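You operate a simulated robot arm through the tools that you are given. There is no shell and no other tool. Be economical: measure what you need, move in short steps, check, and stop when the job is done.

You run a simulated two-armed robot. Do the job below in one go: nothing can be reset, and whatever is moved stays where it is left.

## Task
Pick up the injector from the top of the small bench with one hand, pass it to the other hand and put it on the shelf of the narrow trolley.

The check looks at the end state, three seconds after you hand in, the way a careful person would. Anything else that was tipped, shoved, dropped, spilled or broken makes it a failure.

## Robot
Two 7-joint arms with two-finger parallel grippers on one trunk, on a base that drives. Base frame: it is fixed to the floor where the robot stands at the start and does not move with it; the origin is under the middle of the robot, x ahead of it, y to its left, z up. Lengths are in mm, angles in rad, forces in N, time in s.
The left shoulder is at the start at [70, 134, 1176], the right one opposite. With the tool pointing down near the work surface each hand reaches from about 100 to 640 mm from the robot's upright axis, wherever it stands, measured 20 degrees to its own side. Places, roughly: shelf of the narrow trolley [-2400, -600, 300]. Payload 1.57 kg a hand.
The TCP of each hand is the grasp point between the finger pads, 30 mm short of the fingertips. In the tool frame z runs along the fingers and y along their closing line. Largest opening 80 mm; finger width 17, thickness 12; the body of the gripper, 40 by 82 mm, starts 80 mm behind the TCP.
Orientation is that of the tool frame in the base frame, as [roll, pitch, yaw] about the fixed x, y, z axes, in that order (R = Rz(yaw) Ry(pitch) Rx(roll)). With the fingers straight down and closing along the base's y, the tool's x points along the base's -x, its y along +y and its z along -z.

## Interface
- The arms move only by the tool play_rows. It takes "left_targets", "right_targets" or both (then of equal length, played together; a hand with none holds still); each is a list of rows, each an object of numbers (a shift or turn left out is 0, a gripper value left out holds the last): "x", "y", "z": the shift along the base's x, y, z in mm; "ax", "ay", "az": the turn, a rotation vector about the base's x, y, z in rad. In form: [{"x": .., "y": .., "z": .., "ax": .., "ay": .., "az": ..}, ...]. A call has 1 to 12 rows; each row is the pose to reach, as a shift and turn from the pose commanded when the call began. "left_jaw" and "right_jaw" are, for a hand that has rows, the opening, from 0 (shut) to 1 (fully open), set as the call begins (left out, the last holds). A row lasts 0.2 s, in which the tool goes at most 50 mm and 0.15 rad; a call with a longer step from one row to the next is refused whole, and so is a gripper value outside its range. A pose out of reach is approached as far as the arm can. The call stops where the force on the tool passes 40 N (or 10 N more than at its start, if that is more) or the arm is blocked; 0.2 s more then pass. Each finger travels about 153 mm/s and halts on what it meets, pressing with about 30 N; the grip force reading is that of the motor and also rises with nothing between the fingers. The clock runs only during rows and for 0.2 s after the last one: add rows that repeat a pose to give the fingers time. It gives the time, the measured TCP pose, the force on the tool (base axes), the opening and the grip force at its end, in the units of the frame above (readings bear some noise), with the torque about the TCP (base axes, N m) and any sound that the robot's microphone picked up.
- Cameras (640 x 400 px; columns grow to the right, rows downward): "scene" is now at [129.3, -9.4, 1409.1]; the picture's right is [-0.01, -1.00, 0.00], its down [-0.64, 0.01, -0.77] and it looks along [0.77, -0.01, -0.64] (base axes); focal length 266 px, centre (320, 200). "left" rides on the left gripper at [72, 7, -122] in its tool frame; the picture's right is [-0.09, 1.00, 0.00], its down [-0.84, -0.08, -0.54] and it looks along [-0.54, -0.05, 0.84] (tool axes); focal length 238 px, centre (320, 200). "right" rides on the right gripper at [72, -7, -122] in its tool frame; the picture's right is [0.09, 1.00, 0.00], its down [-0.84, 0.08, -0.54] and it looks along [-0.54, 0.05, 0.84] (tool axes); focal length 238 px, centre (320, 200). There is no depth. A picture from a camera that has moved, and an enlarged one, comes with that camera's place and axes in the base frame and with its lens. The place of the scene camera against the robot may be out by one fixed shift of up to 18 mm in any direction.
- grab_frame(camera): a new picture of that camera. No time passes.
- move_column(by): slides the trunk up (or, below 0, down) by that many mm; the arms and the scene camera ride with it, the base frame stays. It gives what a move gives, with no picture.
- base_move(legs): drives the robot by 1 to 6 legs, each [ahead, left, turn to the left] in mm, mm and rad, along the robot's own axes; the way and the turn of a leg run together, so that a leg with both is an arc; at most 1500 mm and 3.142 rad a leg. The arms and the cameras ride along, it lands a little off, and it stops where it bumps. It gives what a move gives.
- pan_tilt(pan, tilt): turns the head with the scene camera to pan (to the left, within 1.501 rad either way) and tilt (down, from -0.506 to 1.204), counted from straight ahead of the robot. It gives what a move gives.
- zoom(camera, box): a new picture of the part [left, top, right, bottom] of that camera's present view, enlarged. No time passes.
- job_done(): hands the job in; it is judged then, once.

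Work in short steps. Places have to be worked out from the pictures, the camera data and where the tool is seen: move nearer, look again, correct. Check each grasp and each placing, and mend what went wrong. You have 120 turns and 108 pictures in all, those below and enlarged ones among them. Open the grippers and draw the arms clear of the work before you hand the job in, unless the task says otherwise; then end with one line.

The tools are called after "Request:" by a JSON object that holds its "op" and its "data". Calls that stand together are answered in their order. play_rows: Moves the arms, as the interface text tells. Its arguments: {"type":"object","properties":{"left_targets":{"type":"array"},"left_jaw":{"type":"number"},"right_targets":{"type":"array"},"right_jaw":{"type":"number"}},"required":[]} The other tools are called the same way: move_column (by) slides the trunk up or down; base_move (legs) drives the base; pan_tilt (pan, tilt) turns the head that bears the scene camera; grab_frame (camera) takes a picture; zoom (camera, box) takes an enlarged picture of a part of a camera's view; job_done () hands the job in.

At the start:

```text
time_s: 0.0
left_tcp_pos: [410.0, 243.9, 1133.2]
left_orientation: [3.141, 0.0, 3.141]
left_ft_force: [-0.3, -0.7, -1.1]
left_wrist_torque: [-0.01, -0.01, -0.02]
left_opening: 79.8
left_grasp_force: 0.0
right_tcp_pos: [470.9, -165.2, 1086.0]
right_orientation: [3.141, 0.0, 3.141]
right_ft_force: [-0.2, -1.0, 0.1]
right_wrist_torque: [0.02, 0.03, 0.01]
right_opening: 80.0
right_grasp_force: 0.0
trunk travel left (down, up): [-750.0, 190.0]
robot x, y, heading: [-1.8, 0.8, -0.007]
head pan, tilt: [-0.01, 0.688]
```

scene: 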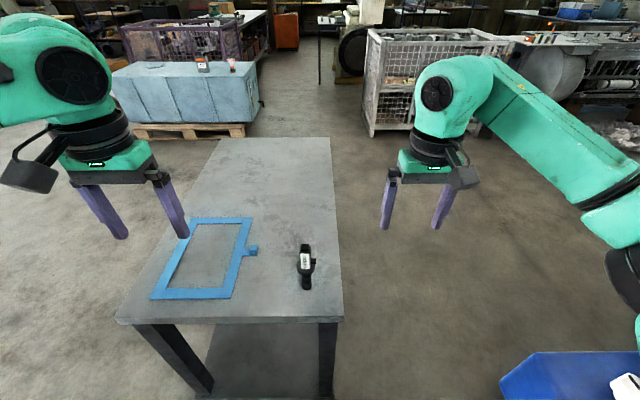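
right: 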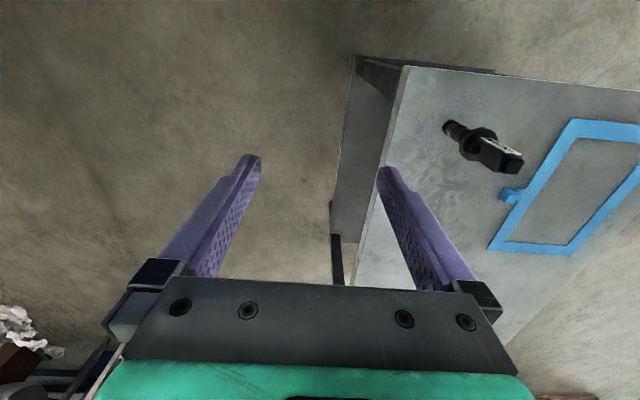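
left: 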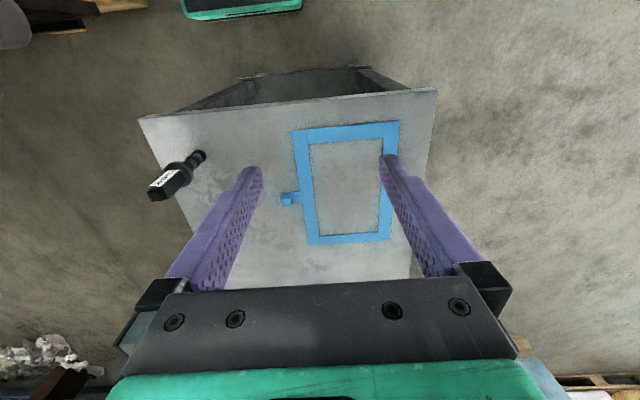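

The black injector appears at about (305,265) in the scene picture on the bench; I take an enlarged look.

Request:
{"op": "zoom", "data": {"camera": "scene", "box": [250, 210, 370, 300]}}

Request:
{"op": "zoom", "data": {"camera": "left", "box": [120, 120, 320, 245]}}

Request:
{"op": "zoom", "data": {"camera": "right", "box": [400, 80, 600, 205]}}

```text
4.44 times, centred on (310, 255) of scene
camera zoom: at [129.3, -9.4, 1409.1], right [-0.01, -1.0, 0.0], down [-0.64, 0.01, -0.77], along [0.77, -0.01, -0.64], focal length 1184 px, centre (364, -44)
```

zoom: 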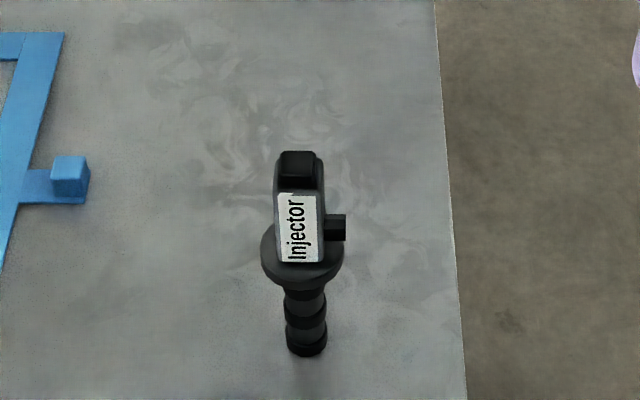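

```text
3.20 times, centred on (220, 182) of left
camera zoom: at [337.2, 250.3, 1255.1], right [0.09, 1.0, 0.0], down [0.84, -0.08, 0.54], along [0.54, -0.05, -0.84], focal length 763 px, centre (640, 256)
```

zoom: 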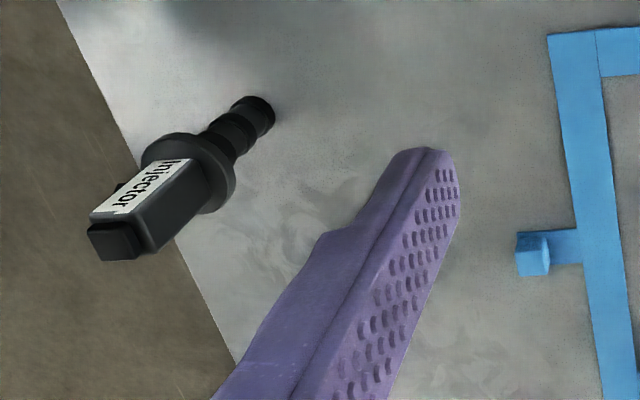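

```text
3.20 times, centred on (500, 142) of right
camera zoom: at [398.8, -172.0, 1207.3], right [-0.09, 1.0, 0.0], down [0.84, 0.08, 0.54], along [0.54, 0.05, -0.84], focal length 763 px, centre (-256, 384)
```

zoom: 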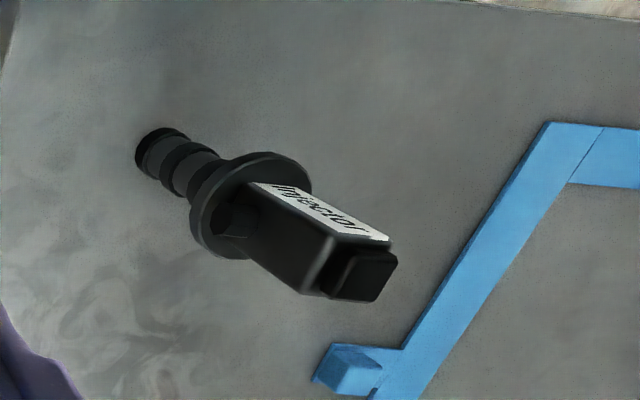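

The injector stands upright on its nozzle: base near (480, 24, 857), disc near z 932, box up to z≈995. Before choosing the grasp I look around for the trolley by panning the head.

Request:
{"op": "pan_tilt", "data": {"pan": -1.5, "tilt": 0.5}}

Request:
{"op": "grab_frame", "data": {"camera": "scene"}}

Request:
{"op": "pan_tilt", "data": {"pan": 1.5, "tilt": 0.5}}

Request:
{"op": "grab_frame", "data": {"camera": "scene"}}

```text
time_s: 1.6
left_tcp_pos: [410.7, 244.1, 1132.6]
left_orientation: [3.141, 0.0, 3.14]
left_ft_force: [-1.5, -0.2, -0.3]
left_wrist_torque: [-0.01, -0.02, -0.01]
left_opening: 80.3
left_grasp_force: 0.1
right_tcp_pos: [470.2, -163.5, 1085.5]
right_orientation: [3.14, 0.0, -3.142]
right_ft_force: [-0.4, -0.4, 0.1]
right_wrist_torque: [0.04, 0.02, -0.02]
right_opening: 79.5
right_grasp_force: 0.0
trunk travel left (down, up): [-750.0, 190.0]
robot x, y, heading: [-2.7, -2.5, 0.005]
head pan, tilt: [-1.499, 0.499]
```

```text
101 pictures are left
camera scene: at [50.5, -99.2, 1425.9], right [-1.0, -0.07, 0.0], down [-0.03, 0.48, -0.88], along [0.06, -0.88, -0.48], focal length 266 px, centre (320, 200)
```

scene: 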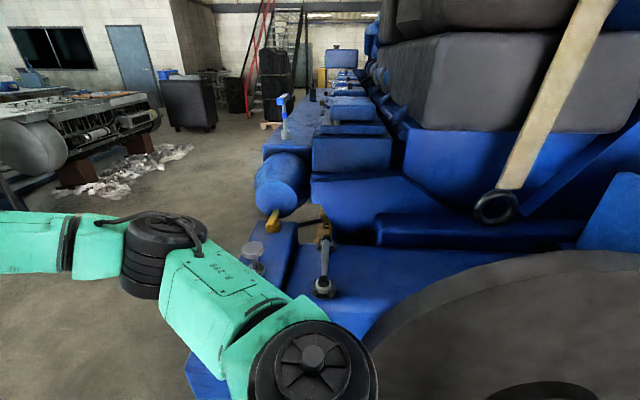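

```text
time_s: 4.2
left_tcp_pos: [410.1, 243.7, 1132.0]
left_orientation: [3.14, 0.0, -3.141]
left_ft_force: [0.9, -0.4, 0.2]
left_wrist_torque: [0.01, -0.02, 0.02]
left_opening: 80.1
left_grasp_force: 0.0
right_tcp_pos: [470.2, -165.3, 1086.2]
right_orientation: [-3.14, 0.001, 3.141]
right_ft_force: [-0.4, -0.9, -0.1]
right_wrist_torque: [0.01, -0.01, 0.0]
right_opening: 79.9
right_grasp_force: 0.1
trunk travel left (down, up): [-750.0, 190.0]
robot x, y, heading: [-1.6, 0.6, 0.002]
head pan, tilt: [1.499, 0.499]
```

```text
100 pictures are left
camera scene: at [50.5, 82.3, 1425.9], right [1.0, -0.07, 0.0], down [-0.03, -0.48, -0.88], along [0.06, 0.88, -0.48], focal length 266 px, centre (320, 200)
```

scene: 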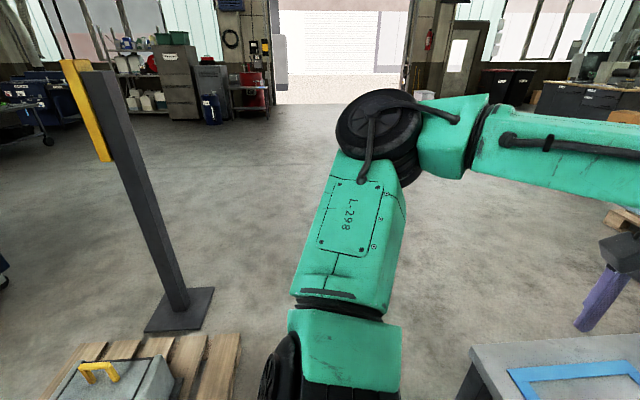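

The machine on the right and a post/pallet on the left are close. I look steeper at both sides to know the free corridor behind the robot.

Request:
{"op": "pan_tilt", "data": {"pan": -1.5, "tilt": 1.15}}

Request:
{"op": "grab_frame", "data": {"camera": "scene"}}

Request:
{"op": "pan_tilt", "data": {"pan": 1.5, "tilt": 1.15}}

Request:
{"op": "grab_frame", "data": {"camera": "scene"}}

```text
time_s: 6.8
left_tcp_pos: [410.9, 243.0, 1132.7]
left_orientation: [3.141, 0.001, 3.141]
left_ft_force: [-0.1, -0.5, 0.7]
left_wrist_torque: [0.02, 0.02, -0.02]
left_opening: 80.1
left_grasp_force: 0.1
right_tcp_pos: [471.0, -164.9, 1085.5]
right_orientation: [3.14, -0.001, 3.141]
right_ft_force: [0.1, -0.4, -0.4]
right_wrist_torque: [0.04, -0.01, -0.02]
right_opening: 79.9
right_grasp_force: 0.0
trunk travel left (down, up): [-750.0, 190.0]
robot x, y, heading: [6.3, 2.4, 0.001]
head pan, tilt: [-1.499, 1.15]
```

```text
99 pictures are left
camera scene: at [48.2, -67.9, 1375.1], right [-1.0, -0.07, 0.0], down [-0.07, 0.91, -0.41], along [0.03, -0.41, -0.91], focal length 266 px, centre (320, 200)
```

scene: 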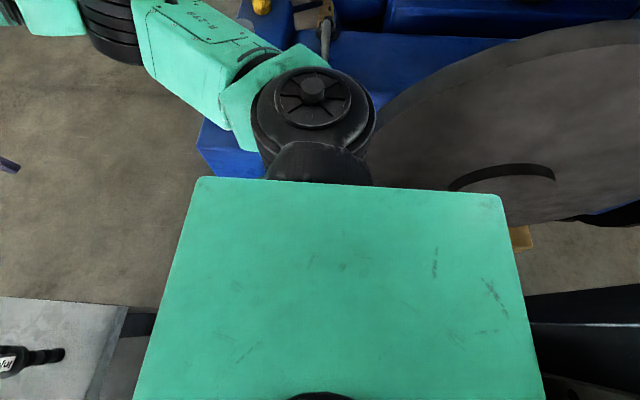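

```text
time_s: 9.4
left_tcp_pos: [411.0, 243.8, 1133.3]
left_orientation: [3.141, 0.0, 3.141]
left_ft_force: [-0.1, 0.4, 0.1]
left_wrist_torque: [0.0, 0.03, 0.0]
left_opening: 79.8
left_grasp_force: 0.0
right_tcp_pos: [469.7, -164.4, 1086.2]
right_orientation: [3.141, -0.001, 3.141]
right_ft_force: [-0.6, 0.3, -0.4]
right_wrist_torque: [0.0, 0.01, 0.01]
right_opening: 80.1
right_grasp_force: 0.0
trunk travel left (down, up): [-750.0, 190.0]
robot x, y, heading: [3.1, 1.1, -0.0]
head pan, tilt: [1.499, 1.15]
```

```text
98 pictures are left
camera scene: at [48.2, 50.9, 1375.1], right [1.0, -0.07, 0.0], down [-0.07, -0.91, -0.41], along [0.03, 0.41, -0.91], focal length 266 px, centre (320, 200)
```

scene: 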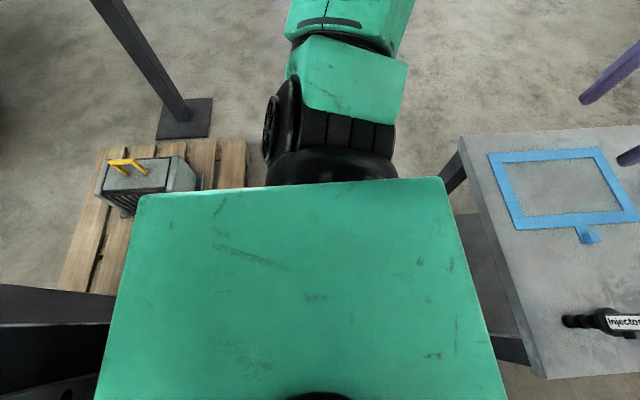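

The dark strips at the lower edge are the robot's own column. I raise the trunk for parallax on the big disc to the right/behind.

Request:
{"op": "pan_tilt", "data": {"pan": -1.5, "tilt": 0.8}}

Request:
{"op": "grab_frame", "data": {"camera": "scene"}}

Request:
{"op": "move_column", "data": {"by": 185}}

Request:
{"op": "grab_frame", "data": {"camera": "scene"}}

```text
time_s: 12.0
left_tcp_pos: [410.2, 243.7, 1131.1]
left_orientation: [3.141, 0.001, 3.141]
left_ft_force: [1.0, -0.1, 0.6]
left_wrist_torque: [-0.01, 0.01, 0.0]
left_opening: 80.2
left_grasp_force: 0.0
right_tcp_pos: [470.6, -166.3, 1085.7]
right_orientation: [-3.14, 0.001, 3.141]
right_ft_force: [0.3, -0.4, -0.6]
right_wrist_torque: [0.0, 0.0, -0.03]
right_opening: 80.1
right_grasp_force: 0.0
trunk travel left (down, up): [-750.0, 190.0]
robot x, y, heading: [0.6, -1.1, -0.0]
head pan, tilt: [-1.499, 0.799]
```

```text
97 pictures are left
camera scene: at [49.7, -88.9, 1399.9], right [-1.0, -0.07, 0.0], down [-0.05, 0.72, -0.7], along [0.05, -0.7, -0.72], focal length 266 px, centre (320, 200)
```

scene: 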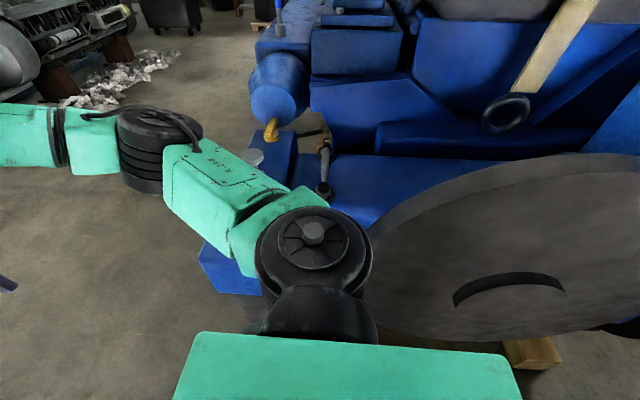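

```text
time_s: 14.0
left_tcp_pos: [410.4, 243.4, 1317.8]
left_orientation: [-3.141, -0.001, -3.141]
left_ft_force: [-0.7, -0.5, -0.3]
left_wrist_torque: [-0.02, -0.03, -0.02]
left_opening: 79.9
left_grasp_force: 0.0
right_tcp_pos: [471.0, -164.9, 1271.2]
right_orientation: [3.141, -0.001, 3.139]
right_ft_force: [0.4, 0.0, 0.0]
right_wrist_torque: [-0.02, 0.03, -0.01]
right_opening: 80.0
right_grasp_force: 0.0
trunk travel left (down, up): [-935.0, 5.0]
robot x, y, heading: [-1.3, -2.2, -0.0]
head pan, tilt: [-1.499, 0.799]
```

```text
96 pictures are left
camera scene: at [49.8, -88.9, 1584.9], right [-1.0, -0.07, 0.0], down [-0.05, 0.72, -0.7], along [0.05, -0.7, -0.72], focal length 266 px, centre (320, 200)
```

scene: 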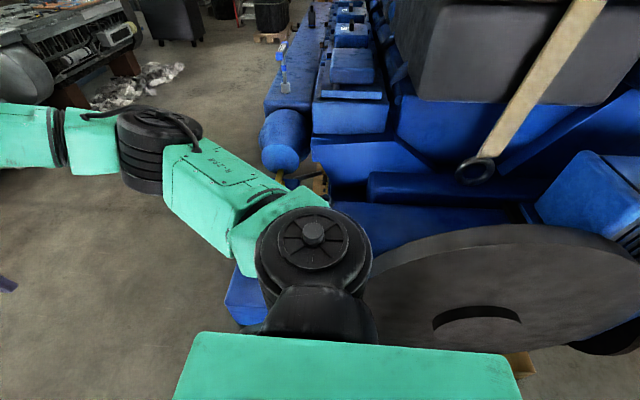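

The wheel's near edge lies about y≈-400, x≈-300…-1000; the way straight back is free. I back off and turn left to view the trolley before choosing the grasp.

Request:
{"op": "base_move", "data": {"legs": [[-700, 150, 0], [0, 0, 1.4]]}}

Request:
{"op": "pan_tilt", "data": {"pan": 1.5, "tilt": 0.5}}

Request:
{"op": "grab_frame", "data": {"camera": "scene"}}

```text
time_s: 15.5
left_tcp_pos: [330.0, 260.8, 1320.5]
left_orientation: [3.141, 0.006, 3.14]
left_ft_force: [0.6, 0.2, -0.1]
left_wrist_torque: [-0.02, -0.05, -0.02]
left_opening: 79.7
left_grasp_force: 0.1
right_tcp_pos: [390.4, -147.5, 1274.0]
right_orientation: [3.141, 0.003, 3.141]
right_ft_force: [-1.0, -0.1, -0.1]
right_wrist_torque: [0.0, -0.05, -0.01]
right_opening: 79.9
right_grasp_force: 0.1
trunk travel left (down, up): [-935.0, 5.0]
robot x, y, heading: [-74.6, 16.5, 0.005]
head pan, tilt: [-1.499, 0.799]
stopped in leg 1: the robot was blocked; the commanded pose is now the measured one
```

```text
time_s: 18.1
left_tcp_pos: [337.2, 258.5, 1317.7]
left_orientation: [-3.141, 0.003, 3.139]
left_ft_force: [-0.3, -0.1, -0.2]
left_wrist_torque: [0.0, 0.02, 0.02]
left_opening: 80.0
left_grasp_force: 0.1
right_tcp_pos: [395.4, -148.8, 1272.0]
right_orientation: [-3.14, 0.0, 3.141]
right_ft_force: [-0.2, 0.4, -1.4]
right_wrist_torque: [-0.01, 0.01, 0.01]
right_opening: 80.1
right_grasp_force: 0.1
trunk travel left (down, up): [-935.0, 5.0]
robot x, y, heading: [-74.5, 17.7, -0.003]
head pan, tilt: [1.499, 0.499]
```

```text
95 pictures are left
camera scene: at [-24.4, 98.7, 1610.9], right [1.0, -0.07, 0.0], down [-0.04, -0.48, -0.88], along [0.06, 0.88, -0.48], focal length 266 px, centre (320, 200)
```

scene: 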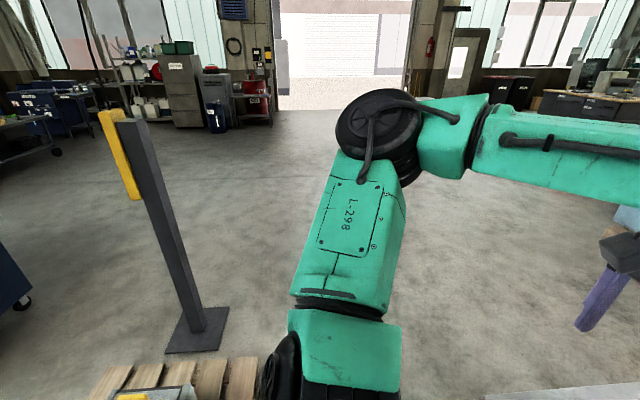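

The base was blocked after 75 mm, probably by the pallet at the back left. I look steeply at both sides to find the corridor.

Request:
{"op": "pan_tilt", "data": {"pan": 1.5, "tilt": 1.2}}

Request:
{"op": "grab_frame", "data": {"camera": "scene"}}

Request:
{"op": "pan_tilt", "data": {"pan": -1.5, "tilt": 1.2}}

Request:
{"op": "grab_frame", "data": {"camera": "scene"}}

```text
time_s: 19.2
left_tcp_pos: [334.6, 259.4, 1318.1]
left_orientation: [3.141, 0.003, 3.141]
left_ft_force: [0.6, 0.4, 0.1]
left_wrist_torque: [0.02, -0.05, 0.0]
left_opening: 80.0
left_grasp_force: 0.1
right_tcp_pos: [396.7, -147.9, 1270.8]
right_orientation: [3.141, 0.002, 3.141]
right_ft_force: [0.6, -0.6, 0.2]
right_wrist_torque: [0.02, -0.01, 0.01]
right_opening: 80.1
right_grasp_force: 0.0
trunk travel left (down, up): [-935.0, 5.0]
robot x, y, heading: [-79.0, 18.0, -0.001]
head pan, tilt: [1.499, 1.201]
```

```text
94 pictures are left
camera scene: at [-26.9, 63.8, 1557.2], right [1.0, -0.07, 0.0], down [-0.07, -0.93, -0.36], along [0.03, 0.36, -0.93], focal length 266 px, centre (320, 200)
```

scene: 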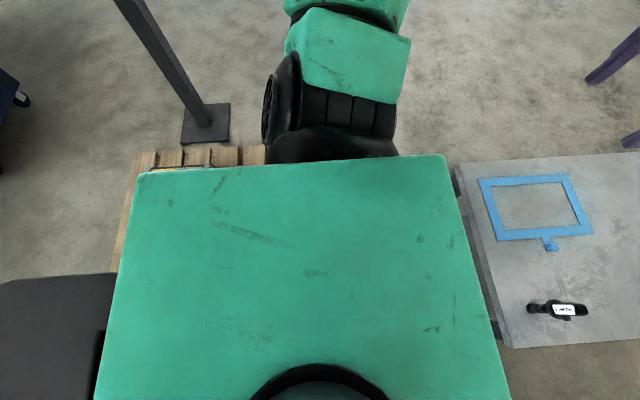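

```text
time_s: 21.8
left_tcp_pos: [336.3, 259.7, 1317.1]
left_orientation: [3.141, 0.0, 3.139]
left_ft_force: [0.4, -0.7, -0.2]
left_wrist_torque: [0.04, -0.02, -0.06]
left_opening: 80.0
left_grasp_force: 0.1
right_tcp_pos: [396.0, -148.8, 1271.2]
right_orientation: [3.141, -0.001, 3.142]
right_ft_force: [0.8, 0.5, -0.3]
right_wrist_torque: [-0.01, 0.02, 0.05]
right_opening: 79.7
right_grasp_force: 0.2
trunk travel left (down, up): [-935.0, 5.0]
robot x, y, heading: [-76.8, 14.0, -0.002]
head pan, tilt: [-1.499, 1.201]
```

```text
93 pictures are left
camera scene: at [-27.1, -47.8, 1557.2], right [-1.0, -0.07, 0.0], down [-0.07, 0.93, -0.36], along [0.03, -0.36, -0.93], focal length 266 px, centre (320, 200)
```

scene: 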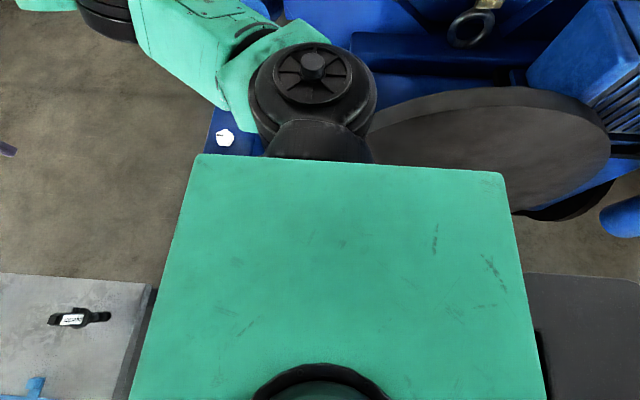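

Still unclear what lies straight behind. I use the left wrist camera as a free look backwards: move it left and turn it about the vertical.

Request:
{"op": "play_rows", "data": {"left_targets": [{"y": 25, "az": 0.15}, {"y": 50, "az": 0.3}, {"y": 75, "az": 0.45}, {"y": 100, "az": 0.6}, {"y": 125, "az": 0.75}, {"y": 150, "az": 0.9}, {"y": 150, "az": 1.05}, {"y": 150, "az": 1.2}, {"y": 150, "az": 1.35}, {"y": 150, "az": 1.5}, {"y": 150, "az": 1.65}, {"y": 150, "az": 1.8}]}}

Request:
{"op": "grab_frame", "data": {"camera": "left"}}

```text
time_s: 24.4
left_tcp_pos: [335.9, 409.6, 1318.4]
left_orientation: [3.141, 0.002, -1.339]
left_ft_force: [-0.1, -1.5, -0.2]
left_wrist_torque: [0.0, 0.01, 0.0]
left_opening: 80.0
left_grasp_force: 0.0
right_tcp_pos: [396.0, -147.6, 1269.5]
right_orientation: [3.141, 0.001, 3.141]
right_ft_force: [-0.1, -0.6, 0.4]
right_wrist_torque: [0.01, 0.0, 0.0]
right_opening: 80.1
right_grasp_force: 0.0
trunk travel left (down, up): [-935.0, 5.0]
robot x, y, heading: [-74.0, 16.3, -0.001]
head pan, tilt: [-1.499, 1.201]
```

```text
92 pictures are left
camera left: at [344.4, 338.1, 1440.4], right [-0.99, -0.14, 0.0], down [-0.12, 0.83, 0.54], along [-0.08, 0.54, -0.84], focal length 238 px, centre (320, 200)
```

left: 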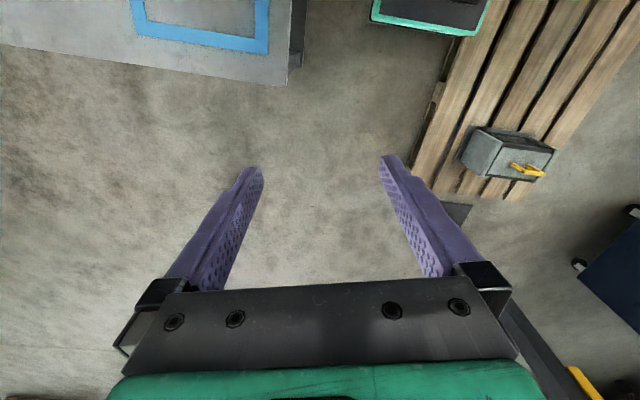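

Now it is clear: a long pallet lies straight behind the robot, so the way out is round the left side later. I go forward again to the bench and lower the trunk, to pick first with the left hand (closing along x, from above).

Request:
{"op": "base_move", "data": {"legs": [[65, -10, 0]]}}

Request:
{"op": "play_rows", "data": {"left_targets": [{"az": -0.12}, {"az": -0.23}], "right_targets": [{"y": -40}, {"y": -80}]}}

Request:
{"op": "move_column", "data": {"by": -100}}

```text
time_s: 25.4
left_tcp_pos: [387.2, 402.5, 1322.8]
left_orientation: [-3.133, 0.0, -1.344]
left_ft_force: [-0.8, 0.7, 0.2]
left_wrist_torque: [0.02, -0.09, -0.01]
left_opening: 80.0
left_grasp_force: 0.1
right_tcp_pos: [448.2, -157.1, 1276.2]
right_orientation: [-3.14, 0.009, -3.141]
right_ft_force: [-1.3, 0.0, 0.6]
right_wrist_torque: [0.02, -0.12, 0.01]
right_opening: 80.1
right_grasp_force: 0.0
trunk travel left (down, up): [-935.0, 5.0]
robot x, y, heading: [-8.8, 9.1, 0.001]
head pan, tilt: [-1.499, 1.201]
```

```text
time_s: 26.0
left_tcp_pos: [393.1, 397.4, 1321.2]
left_orientation: [-3.139, 0.005, -1.572]
left_ft_force: [-0.6, 0.3, 0.3]
left_wrist_torque: [0.03, -0.05, 0.0]
left_opening: 79.8
left_grasp_force: 0.0
right_tcp_pos: [455.3, -240.1, 1273.5]
right_orientation: [3.141, 0.004, -3.141]
right_ft_force: [-0.5, -0.3, -0.1]
right_wrist_torque: [0.03, -0.06, -0.02]
right_opening: 79.9
right_grasp_force: 0.1
trunk travel left (down, up): [-935.0, 5.0]
robot x, y, heading: [-12.3, 6.0, 0.001]
head pan, tilt: [-1.499, 1.201]
```

```text
time_s: 27.3
left_tcp_pos: [397.8, 398.9, 1218.1]
left_orientation: [-3.141, 0.005, -1.572]
left_ft_force: [0.0, 0.2, -0.5]
left_wrist_torque: [0.01, -0.02, 0.01]
left_opening: 80.1
left_grasp_force: 0.1
right_tcp_pos: [458.5, -238.2, 1171.6]
right_orientation: [3.14, 0.001, -3.142]
right_ft_force: [-0.1, 0.7, 1.1]
right_wrist_torque: [0.01, 0.02, -0.02]
right_opening: 80.0
right_grasp_force: 0.0
trunk travel left (down, up): [-835.0, 105.0]
robot x, y, heading: [-10.6, 6.7, -0.001]
head pan, tilt: [-1.499, 1.201]
```

Left TCP is at (398, 399, 1218); I bring it above the injector at about (479, 25, 1130) and look.

Request:
{"op": "play_rows", "data": {"left_targets": [{"x": 9, "y": -42, "z": -9}, {"x": 18, "y": -84, "z": -19}, {"x": 27, "y": -125, "z": -29}, {"x": 36, "y": -166, "z": -39}, {"x": 45, "y": -208, "z": -49}, {"x": 54, "y": -250, "z": -59}, {"x": 63, "y": -291, "z": -69}, {"x": 72, "y": -333, "z": -79}, {"x": 81, "y": -374, "z": -88}, {"x": 81, "y": -374, "z": -88}]}}

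Request:
{"op": "pan_tilt", "data": {"pan": 0, "tilt": 0.75}}

Request:
{"op": "grab_frame", "data": {"camera": "left"}}

Request:
{"op": "grab_frame", "data": {"camera": "scene"}}

Request:
{"op": "grab_frame", "data": {"camera": "right"}}

```text
time_s: 29.5
left_tcp_pos: [442.0, 78.9, 1130.1]
left_orientation: [-3.14, 0.0, -1.571]
left_ft_force: [-0.2, -0.3, -0.4]
left_wrist_torque: [0.0, -0.03, 0.02]
left_opening: 79.9
left_grasp_force: 0.0
left hand out of reach, approached as far as the arm can: row 8, 9, 10
right_tcp_pos: [460.0, -238.3, 1170.7]
right_orientation: [3.141, 0.0, -3.141]
right_ft_force: [0.8, -0.1, -0.4]
right_wrist_torque: [-0.05, 0.01, 0.0]
right_opening: 80.1
right_grasp_force: 0.0
trunk travel left (down, up): [-835.0, 105.0]
robot x, y, heading: [-11.0, 3.8, 0.001]
head pan, tilt: [-1.499, 1.201]
```

```text
time_s: 31.1
left_tcp_pos: [441.6, 78.1, 1130.5]
left_orientation: [-3.14, 0.002, -1.574]
left_ft_force: [-0.5, -0.8, 0.8]
left_wrist_torque: [0.02, 0.03, 0.02]
left_opening: 79.9
left_grasp_force: 0.2
right_tcp_pos: [458.4, -238.3, 1171.6]
right_orientation: [3.141, 0.001, -3.14]
right_ft_force: [0.6, -1.1, -0.3]
right_wrist_torque: [0.01, 0.03, 0.02]
right_opening: 79.8
right_grasp_force: 0.0
trunk travel left (down, up): [-835.0, 105.0]
robot x, y, heading: [-11.8, 6.7, 0.002]
head pan, tilt: [0.0, 0.75]
```

```text
91 pictures are left
camera left: at [433.4, 7.1, 1252.4], right [-1.0, 0.09, 0.0], down [0.08, 0.84, 0.54], along [0.05, 0.54, -0.84], focal length 238 px, centre (320, 200)
```

left: 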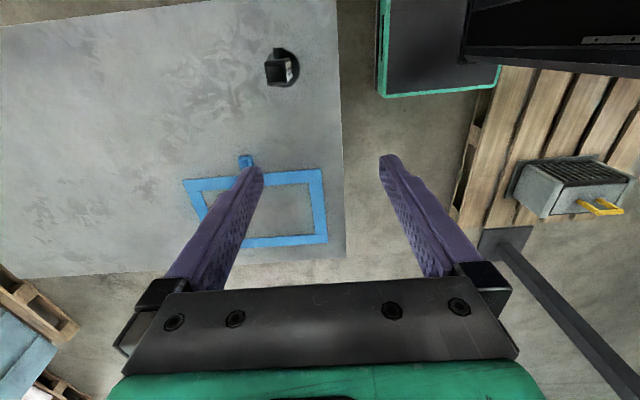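

```text
90 pictures are left
camera scene: at [115.5, -2.2, 1488.9], right [0.0, -1.0, 0.0], down [-0.68, 0.0, -0.73], along [0.73, 0.0, -0.68], focal length 266 px, centre (320, 200)
```

scene: 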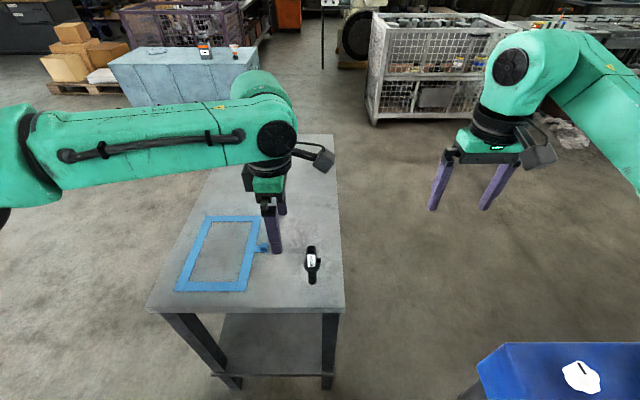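

```text
89 pictures are left
camera right: at [387.2, -245.6, 1292.2], right [-0.09, 1.0, 0.0], down [0.84, 0.08, 0.54], along [0.54, 0.05, -0.84], focal length 238 px, centre (320, 200)
```

right: 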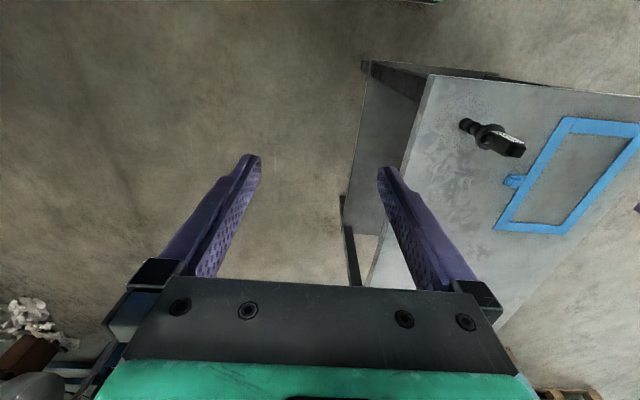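

With this wrist yaw the left arm falls 65 mm short. I zoom on the injector to judge its top before choosing the closing direction.

Request:
{"op": "zoom", "data": {"camera": "left", "box": [230, 30, 330, 92]}}

Request:
{"op": "zoom", "data": {"camera": "right", "box": [440, 100, 540, 162]}}

Request:
{"op": "zoom", "data": {"camera": "scene", "box": [272, 238, 352, 288]}}

```text
6.40 times, centred on (280, 61) of left
camera zoom: at [433.4, 7.1, 1252.4], right [-1.0, 0.09, 0.0], down [0.08, 0.84, 0.54], along [0.05, 0.54, -0.84], focal length 1525 px, centre (576, 1090)
```

zoom: 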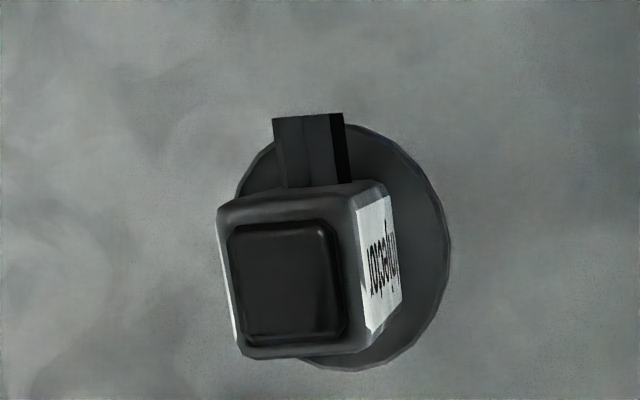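

```text
6.40 times, centred on (490, 131) of right
camera zoom: at [387.2, -245.6, 1292.2], right [-0.09, 1.0, 0.0], down [0.84, 0.08, 0.54], along [0.54, 0.05, -0.84], focal length 1525 px, centre (-768, 642)
```

zoom: 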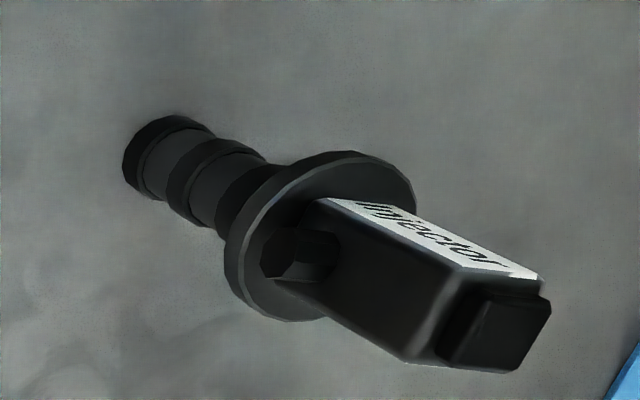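

```text
8.00 times, centred on (312, 263) of scene
camera zoom: at [115.5, -2.2, 1488.9], right [0.0, -1.0, 0.0], down [-0.68, 0.0, -0.73], along [0.73, 0.0, -0.68], focal length 2131 px, centre (384, -304)
```

zoom: 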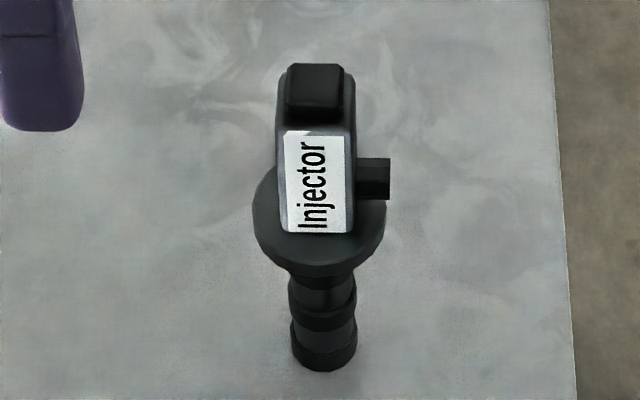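

The box is about 24 mm square, top near (480, 25, 990), a stub on its -y side at z 942–962, so closing along x is best. I turn the base right by 0.25 so that the left arm reaches it comfortably.

Request:
{"op": "base_move", "data": {"legs": [[0, 0, -0.25]]}}

```text
time_s: 32.4
left_tcp_pos: [445.9, -32.6, 1129.8]
left_orientation: [-3.141, -0.001, -1.819]
left_ft_force: [0.0, -0.7, -0.1]
left_wrist_torque: [0.02, 0.01, -0.04]
left_opening: 80.1
left_grasp_force: 0.0
right_tcp_pos: [385.1, -344.7, 1172.1]
right_orientation: [-3.141, 0.0, 2.897]
right_ft_force: [0.2, 0.3, 0.8]
right_wrist_torque: [0.0, -0.02, 0.03]
right_opening: 80.0
right_grasp_force: 0.0
trunk travel left (down, up): [-835.0, 105.0]
robot x, y, heading: [-13.2, 7.4, -0.25]
head pan, tilt: [0.0, 0.75]
```

I shift toward (479, 25) with yaw +0.28, checking the outcome against the reading.

Request:
{"op": "play_rows", "data": {"left_targets": [{"x": 17, "y": 29, "az": 0.14}, {"x": 34, "y": 58, "az": 0.28}, {"x": 34, "y": 58, "az": 0.28}]}}

Request:
{"op": "grab_frame", "data": {"camera": "left"}}

Request:
{"op": "grab_frame", "data": {"camera": "scene"}}

```text
time_s: 33.2
left_tcp_pos: [480.1, 22.5, 1129.8]
left_orientation: [-3.14, 0.0, -1.539]
left_ft_force: [-0.4, 0.4, 0.9]
left_wrist_torque: [-0.01, -0.01, 0.03]
left_opening: 80.0
left_grasp_force: 0.1
right_tcp_pos: [385.9, -345.9, 1170.9]
right_orientation: [3.137, 0.0, 2.896]
right_ft_force: [0.7, 0.1, 0.3]
right_wrist_torque: [0.01, -0.02, -0.02]
right_opening: 79.7
right_grasp_force: 0.1
trunk travel left (down, up): [-835.0, 105.0]
robot x, y, heading: [-10.0, 8.0, -0.252]
head pan, tilt: [0.0, 0.75]
```

```text
85 pictures are left
camera left: at [473.9, -48.5, 1252.8], right [-1.0, 0.06, 0.0], down [0.05, 0.84, 0.54], along [0.03, 0.54, -0.84], focal length 238 px, centre (320, 200)
```

left: 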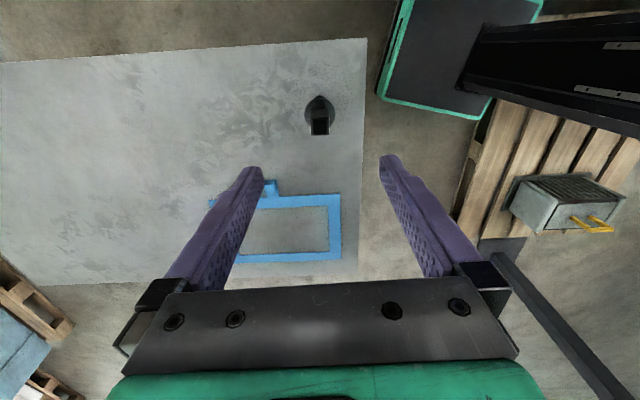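

```text
84 pictures are left
camera scene: at [111.5, -35.7, 1488.9], right [-0.24, -0.97, 0.0], down [-0.66, 0.17, -0.73], along [0.71, -0.18, -0.68], focal length 266 px, centre (320, 200)
```

scene: 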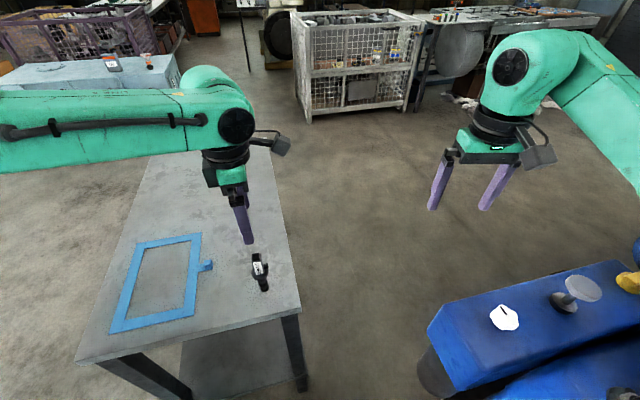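

Box top is centred near (478, 25, 990). I descend to TCP z≈978 (tips 948, above the disc) with open jaws.

Request:
{"op": "play_rows", "data": {"left_targets": [{"x": -1.5, "y": 2.5, "z": -40}, {"x": -1.5, "y": 2.5, "z": -80}, {"x": -1.5, "y": 2.5, "z": -110}, {"x": -1.5, "y": 2.5, "z": -130}, {"x": -1.5, "y": 2.5, "z": -150}, {"x": -1.5, "y": 2.5, "z": -150}], "left_jaw": 1}}

Request:
{"op": "grab_frame", "data": {"camera": "left"}}

Request:
{"op": "zoom", "data": {"camera": "scene", "box": [200, 220, 320, 295]}}

```text
time_s: 34.6
left_tcp_pos: [477.8, 27.2, 980.6]
left_orientation: [-3.141, -0.001, -1.539]
left_ft_force: [-0.6, 0.5, -0.3]
left_wrist_torque: [0.02, -0.01, -0.02]
left_opening: 80.2
left_grasp_force: 0.1
right_tcp_pos: [386.4, -345.6, 1171.1]
right_orientation: [-3.141, -0.001, 2.894]
right_ft_force: [0.3, 0.8, -0.7]
right_wrist_torque: [0.01, 0.01, 0.01]
right_opening: 80.0
right_grasp_force: 0.0
trunk travel left (down, up): [-835.0, 105.0]
robot x, y, heading: [-13.8, 8.0, -0.249]
head pan, tilt: [0.0, 0.75]
```

```text
83 pictures are left
camera left: at [472.5, -44.9, 1102.8], right [-1.0, 0.06, 0.0], down [0.05, 0.84, 0.54], along [0.03, 0.54, -0.84], focal length 238 px, centre (320, 200)
```

left: 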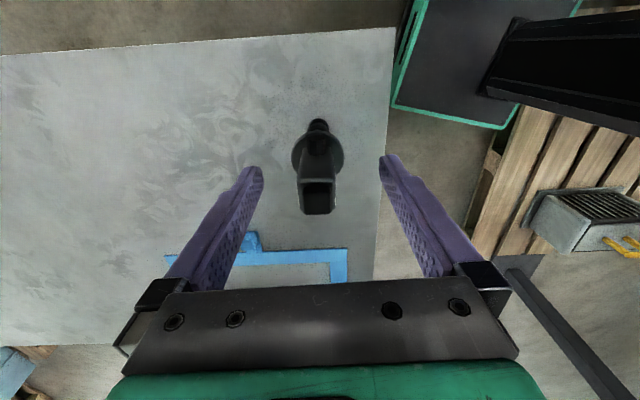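

```text
5.33 times, centred on (260, 258) of scene
camera zoom: at [111.5, -34.5, 1488.9], right [-0.24, -0.97, 0.0], down [-0.66, 0.17, -0.73], along [0.71, -0.18, -0.68], focal length 1421 px, centre (640, -107)
```

zoom: 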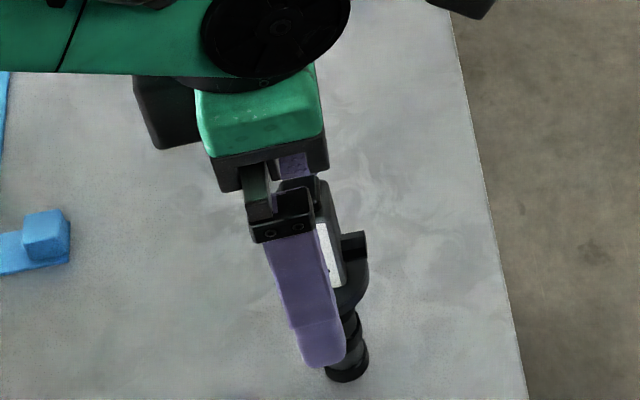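

The box sits centred between the fingers in the picture (TCP projects to (319,192)). I close the left gripper slowly with hold rows.

Request:
{"op": "play_rows", "data": {"left_targets": [{"z": 0}, {"z": 0}, {"z": 0}, {"z": 0}], "left_jaw": 0}}

Request:
{"op": "grab_frame", "data": {"camera": "left"}}

```text
time_s: 35.6
left_tcp_pos: [478.4, 27.0, 982.0]
left_orientation: [-3.142, 0.0, -1.537]
left_ft_force: [1.0, 0.5, 2.8]
left_wrist_torque: [0.03, -0.15, -0.02]
left_opening: 21.8
left_grasp_force: 30.0
right_tcp_pos: [385.9, -346.1, 1172.9]
right_orientation: [3.141, -0.001, 2.896]
right_ft_force: [0.5, 0.1, -0.6]
right_wrist_torque: [0.0, 0.03, 0.01]
right_opening: 80.1
right_grasp_force: 0.0
trunk travel left (down, up): [-835.0, 105.0]
robot x, y, heading: [-12.7, 8.3, -0.247]
head pan, tilt: [0.0, 0.75]
```

```text
81 pictures are left
camera left: at [472.5, -44.9, 1103.2], right [-1.0, 0.06, 0.0], down [0.05, 0.84, 0.54], along [0.03, 0.54, -0.84], focal length 238 px, centre (320, 200)
```

left: 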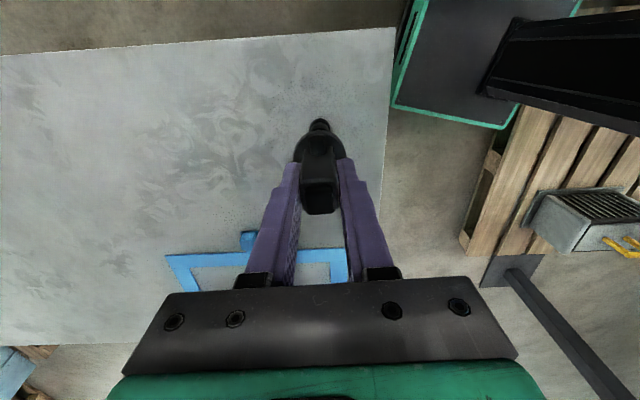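

Gripped with opening 21.8 mm at 30 N. I lift 200 mm.

Request:
{"op": "play_rows", "data": {"left_targets": [{"z": 15}, {"z": 40}, {"z": 80}, {"z": 120}, {"z": 160}, {"z": 200}, {"z": 200}]}}

Request:
{"op": "grab_frame", "data": {"camera": "left"}}

Request:
{"op": "grab_frame", "data": {"camera": "scene"}}

```text
time_s: 37.2
left_tcp_pos: [478.1, 27.0, 1179.5]
left_orientation: [-3.141, 0.0, -1.538]
left_ft_force: [-0.1, -0.1, -3.9]
left_wrist_torque: [0.01, -0.01, -0.01]
left_opening: 21.8
left_grasp_force: 29.7
right_tcp_pos: [385.4, -345.0, 1170.5]
right_orientation: [3.141, 0.0, 2.897]
right_ft_force: [-0.3, -0.5, 0.5]
right_wrist_torque: [0.0, -0.02, -0.01]
right_opening: 80.0
right_grasp_force: 0.1
trunk travel left (down, up): [-835.0, 105.0]
robot x, y, heading: [-13.9, 8.3, -0.248]
head pan, tilt: [0.0, 0.75]
```

```text
80 pictures are left
camera left: at [473.0, -44.9, 1303.2], right [-1.0, 0.06, 0.0], down [0.05, 0.84, 0.54], along [0.03, 0.54, -0.84], focal length 238 px, centre (320, 200)
```

left: 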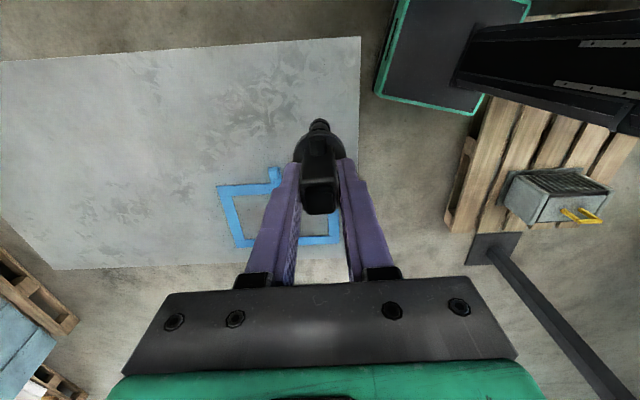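

```text
79 pictures are left
camera scene: at [112.6, -34.5, 1488.8], right [-0.24, -0.97, 0.0], down [-0.66, 0.17, -0.73], along [0.71, -0.18, -0.68], focal length 266 px, centre (320, 200)
```

scene: 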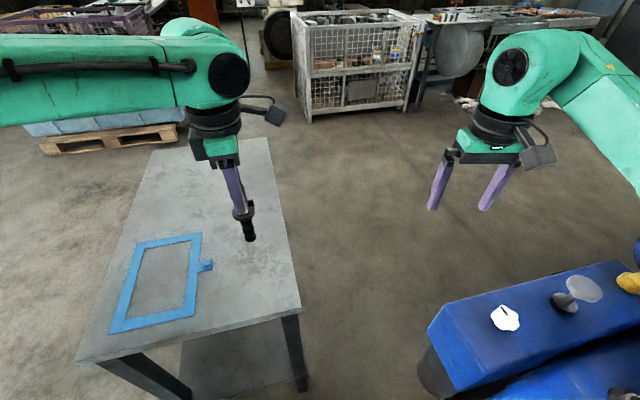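

The injector is held (about 4 N). I drive out: straighten the heading, a bit ahead from the pallet, then sideways left past the bench.

Request:
{"op": "base_move", "data": {"legs": [[0, 0, 0.25], [50, 0, 0], [0, 1000, 0], [0, 750, 0]]}}

Request:
{"op": "pan_tilt", "data": {"pan": 1.5, "tilt": 0.5}}

Request:
{"op": "grab_frame", "data": {"camera": "scene"}}

Request:
{"op": "grab_frame", "data": {"camera": "left"}}

```text
time_s: 47.4
left_tcp_pos: [505.9, 1897.3, 1181.0]
left_orientation: [3.141, 0.002, -1.294]
left_ft_force: [-0.7, -1.1, -3.4]
left_wrist_torque: [-0.03, -0.01, 0.0]
left_opening: 21.9
left_grasp_force: 29.8
right_tcp_pos: [506.1, 1514.1, 1170.7]
right_orientation: [3.14, 0.0, -3.141]
right_ft_force: [0.1, 0.5, 0.1]
right_wrist_torque: [0.01, 0.01, 0.06]
right_opening: 80.1
right_grasp_force: 0.0
trunk travel left (down, up): [-835.0, 105.0]
robot x, y, heading: [39.5, 1761.9, -0.003]
head pan, tilt: [0.0, 0.75]
```

```text
time_s: 49.0
left_tcp_pos: [504.8, 1899.3, 1180.7]
left_orientation: [3.142, 0.0, -1.293]
left_ft_force: [0.6, 0.3, -3.1]
left_wrist_torque: [0.02, 0.0, 0.02]
left_opening: 21.6
left_grasp_force: 30.1
right_tcp_pos: [506.0, 1514.1, 1170.3]
right_orientation: [-3.141, 0.001, 3.141]
right_ft_force: [0.1, -0.6, 0.3]
right_wrist_torque: [-0.03, 0.04, -0.02]
right_opening: 80.0
right_grasp_force: 0.0
trunk travel left (down, up): [-835.0, 105.0]
robot x, y, heading: [37.0, 1759.9, -0.004]
head pan, tilt: [1.499, 0.499]
```

```text
78 pictures are left
camera scene: at [86.4, 1842.6, 1510.8], right [1.0, -0.07, 0.0], down [-0.04, -0.48, -0.88], along [0.06, 0.88, -0.48], focal length 266 px, centre (320, 200)
```

scene: 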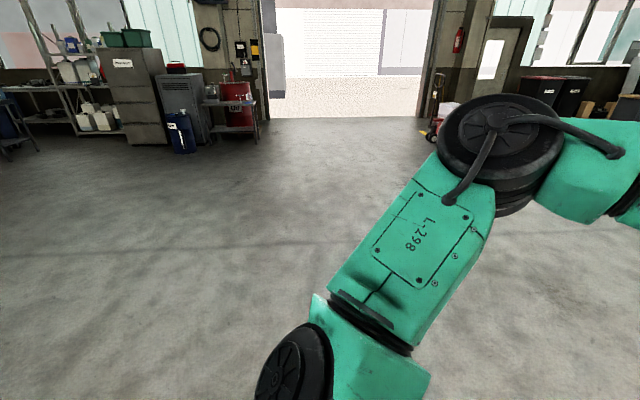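

```text
77 pictures are left
camera left: at [517.0, 1828.3, 1302.8], right [-0.98, -0.18, 0.0], down [-0.16, 0.83, 0.54], along [-0.1, 0.53, -0.84], focal length 238 px, centre (320, 200)
```

left: 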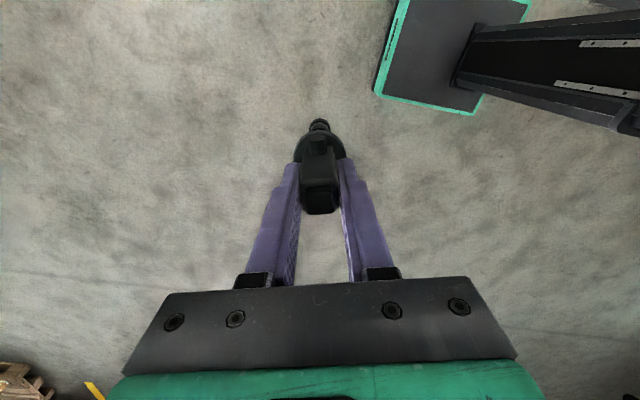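

The open floor is clear. I turn left in place and look toward the trolley region.

Request:
{"op": "base_move", "data": {"legs": [[0, 0, 2.6]]}}

Request:
{"op": "pan_tilt", "data": {"pan": 0.5, "tilt": 0.4}}

Request:
{"op": "grab_frame", "data": {"camera": "scene"}}

Request:
{"op": "pan_tilt", "data": {"pan": 1.2, "tilt": 0.4}}

Request:
{"op": "grab_frame", "data": {"camera": "scene"}}

```text
time_s: 55.6
left_tcp_pos: [-440.6, 1877.1, 1179.7]
left_orientation: [-3.14, -0.001, 1.32]
left_ft_force: [-0.1, 0.1, -2.9]
left_wrist_torque: [0.0, 0.02, 0.01]
left_opening: 21.9
left_grasp_force: 30.3
right_tcp_pos: [-248.2, 2209.1, 1171.3]
right_orientation: [3.142, 0.001, -0.529]
right_ft_force: [-1.0, -0.6, 0.3]
right_wrist_torque: [-0.02, 0.02, 0.0]
right_opening: 79.8
right_grasp_force: 0.0
trunk travel left (down, up): [-835.0, 105.0]
robot x, y, heading: [33.2, 1757.9, 2.612]
head pan, tilt: [1.499, 0.499]
```

```text
time_s: 56.9
left_tcp_pos: [-440.7, 1876.9, 1180.2]
left_orientation: [3.141, 0.0, 1.323]
left_ft_force: [0.2, 0.3, -3.1]
left_wrist_torque: [0.02, 0.04, -0.01]
left_opening: 21.7
left_grasp_force: 30.2
right_tcp_pos: [-247.3, 2209.1, 1170.4]
right_orientation: [3.14, 0.0, -0.528]
right_ft_force: [1.0, 0.4, 0.4]
right_wrist_torque: [0.0, 0.01, -0.01]
right_opening: 80.0
right_grasp_force: 0.0
trunk travel left (down, up): [-835.0, 105.0]
robot x, y, heading: [34.3, 1759.8, 2.615]
head pan, tilt: [0.499, 0.4]
```

```text
76 pictures are left
camera scene: at [-107.8, 1780.0, 1519.9], right [0.03, 1.0, 0.0], down [0.39, -0.01, -0.92], along [-0.92, 0.03, -0.39], focal length 266 px, centre (320, 200)
```

scene: 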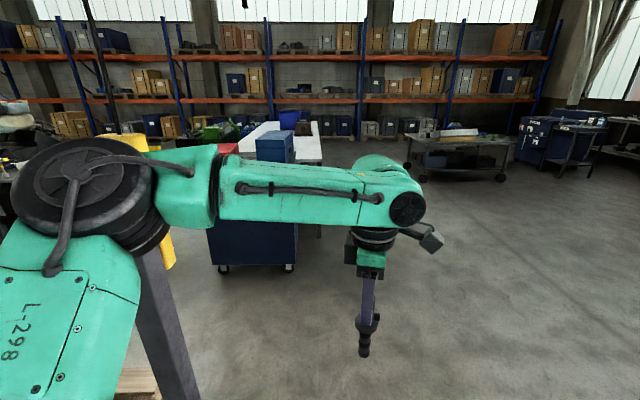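

```text
time_s: 57.9
left_tcp_pos: [-439.3, 1875.9, 1180.5]
left_orientation: [-3.14, 0.001, 1.322]
left_ft_force: [0.8, -0.2, -2.9]
left_wrist_torque: [-0.01, 0.02, -0.01]
left_opening: 21.8
left_grasp_force: 29.9
right_tcp_pos: [-247.4, 2208.0, 1171.2]
right_orientation: [-3.141, 0.001, -0.529]
right_ft_force: [-0.4, -0.4, 0.0]
right_wrist_torque: [0.01, 0.01, 0.0]
right_opening: 79.9
right_grasp_force: 0.1
trunk travel left (down, up): [-835.0, 105.0]
robot x, y, heading: [32.4, 1762.8, 2.613]
head pan, tilt: [1.201, 0.4]
```

```text
75 pictures are left
camera scene: at [-87.8, 1719.8, 1520.0], right [-0.62, 0.78, 0.0], down [0.31, 0.24, -0.92], along [-0.72, -0.57, -0.39], focal length 266 px, centre (320, 200)
```

scene: 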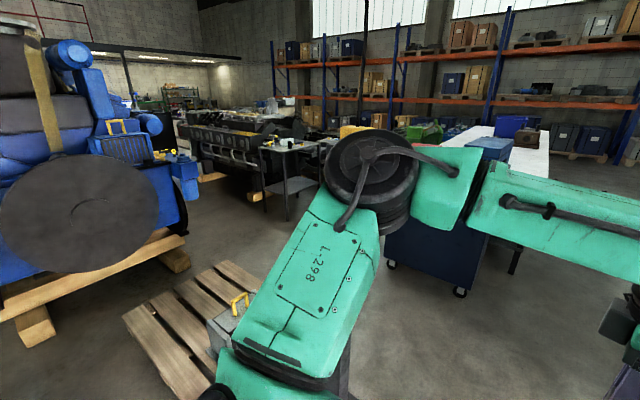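

The narrow trolley is the grey one at about (-2400,-690) with a top deck and a lower shelf, so it needs a horizontal placing. I drive west along y≈1760, clear of the post, and turn to face -y.

Request:
{"op": "base_move", "data": {"legs": [[0, 0, 0.53], [1430, 0, 0], [0, 0, 1.571], [0, -200, 0]]}}

Request:
{"op": "pan_tilt", "data": {"pan": -0.2, "tilt": 0.45}}

Request:
{"op": "grab_frame", "data": {"camera": "scene"}}

```text
time_s: 71.5
left_tcp_pos: [-1433.3, 1273.1, 1179.0]
left_orientation: [-3.14, -0.004, -2.851]
left_ft_force: [0.1, 0.2, -3.7]
left_wrist_torque: [0.02, 0.02, -0.02]
left_opening: 21.9
left_grasp_force: 30.9
right_tcp_pos: [-1817.4, 1266.3, 1171.3]
right_orientation: [-3.138, 0.0, 1.583]
right_ft_force: [0.2, 0.5, 0.1]
right_wrist_torque: [0.01, 0.02, 0.01]
right_opening: 80.0
right_grasp_force: 0.2
trunk travel left (down, up): [-835.0, 105.0]
robot x, y, heading: [-1580.9, 1735.6, -1.559]
head pan, tilt: [1.201, 0.4]
```

```text
time_s: 73.0
left_tcp_pos: [-1435.3, 1271.8, 1180.9]
left_orientation: [-3.141, 0.0, -2.85]
left_ft_force: [0.1, 0.0, -4.0]
left_wrist_torque: [0.0, 0.01, 0.01]
left_opening: 21.8
left_grasp_force: 30.3
right_tcp_pos: [-1820.2, 1266.0, 1171.5]
right_orientation: [3.14, 0.0, 1.584]
right_ft_force: [-0.4, 0.4, -0.4]
right_wrist_torque: [-0.02, -0.02, -0.01]
right_opening: 80.2
right_grasp_force: 0.0
trunk travel left (down, up): [-835.0, 105.0]
robot x, y, heading: [-1582.9, 1745.4, -1.56]
head pan, tilt: [-0.201, 0.45]
```

```text
74 pictures are left
camera scene: at [-1604.2, 1590.2, 1515.3], right [-0.98, 0.19, 0.0], down [0.08, 0.43, -0.9], along [-0.17, -0.88, -0.44], focal length 266 px, centre (320, 200)
```

scene: 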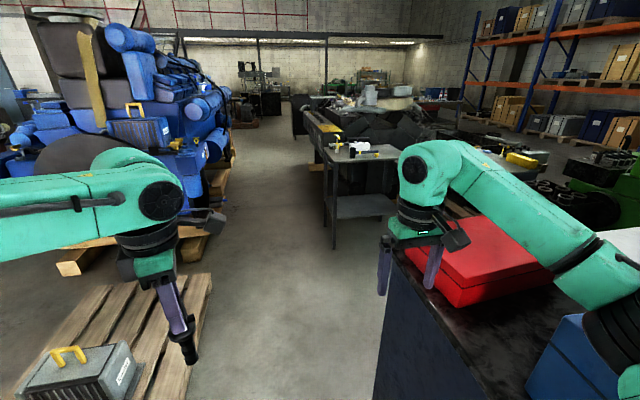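

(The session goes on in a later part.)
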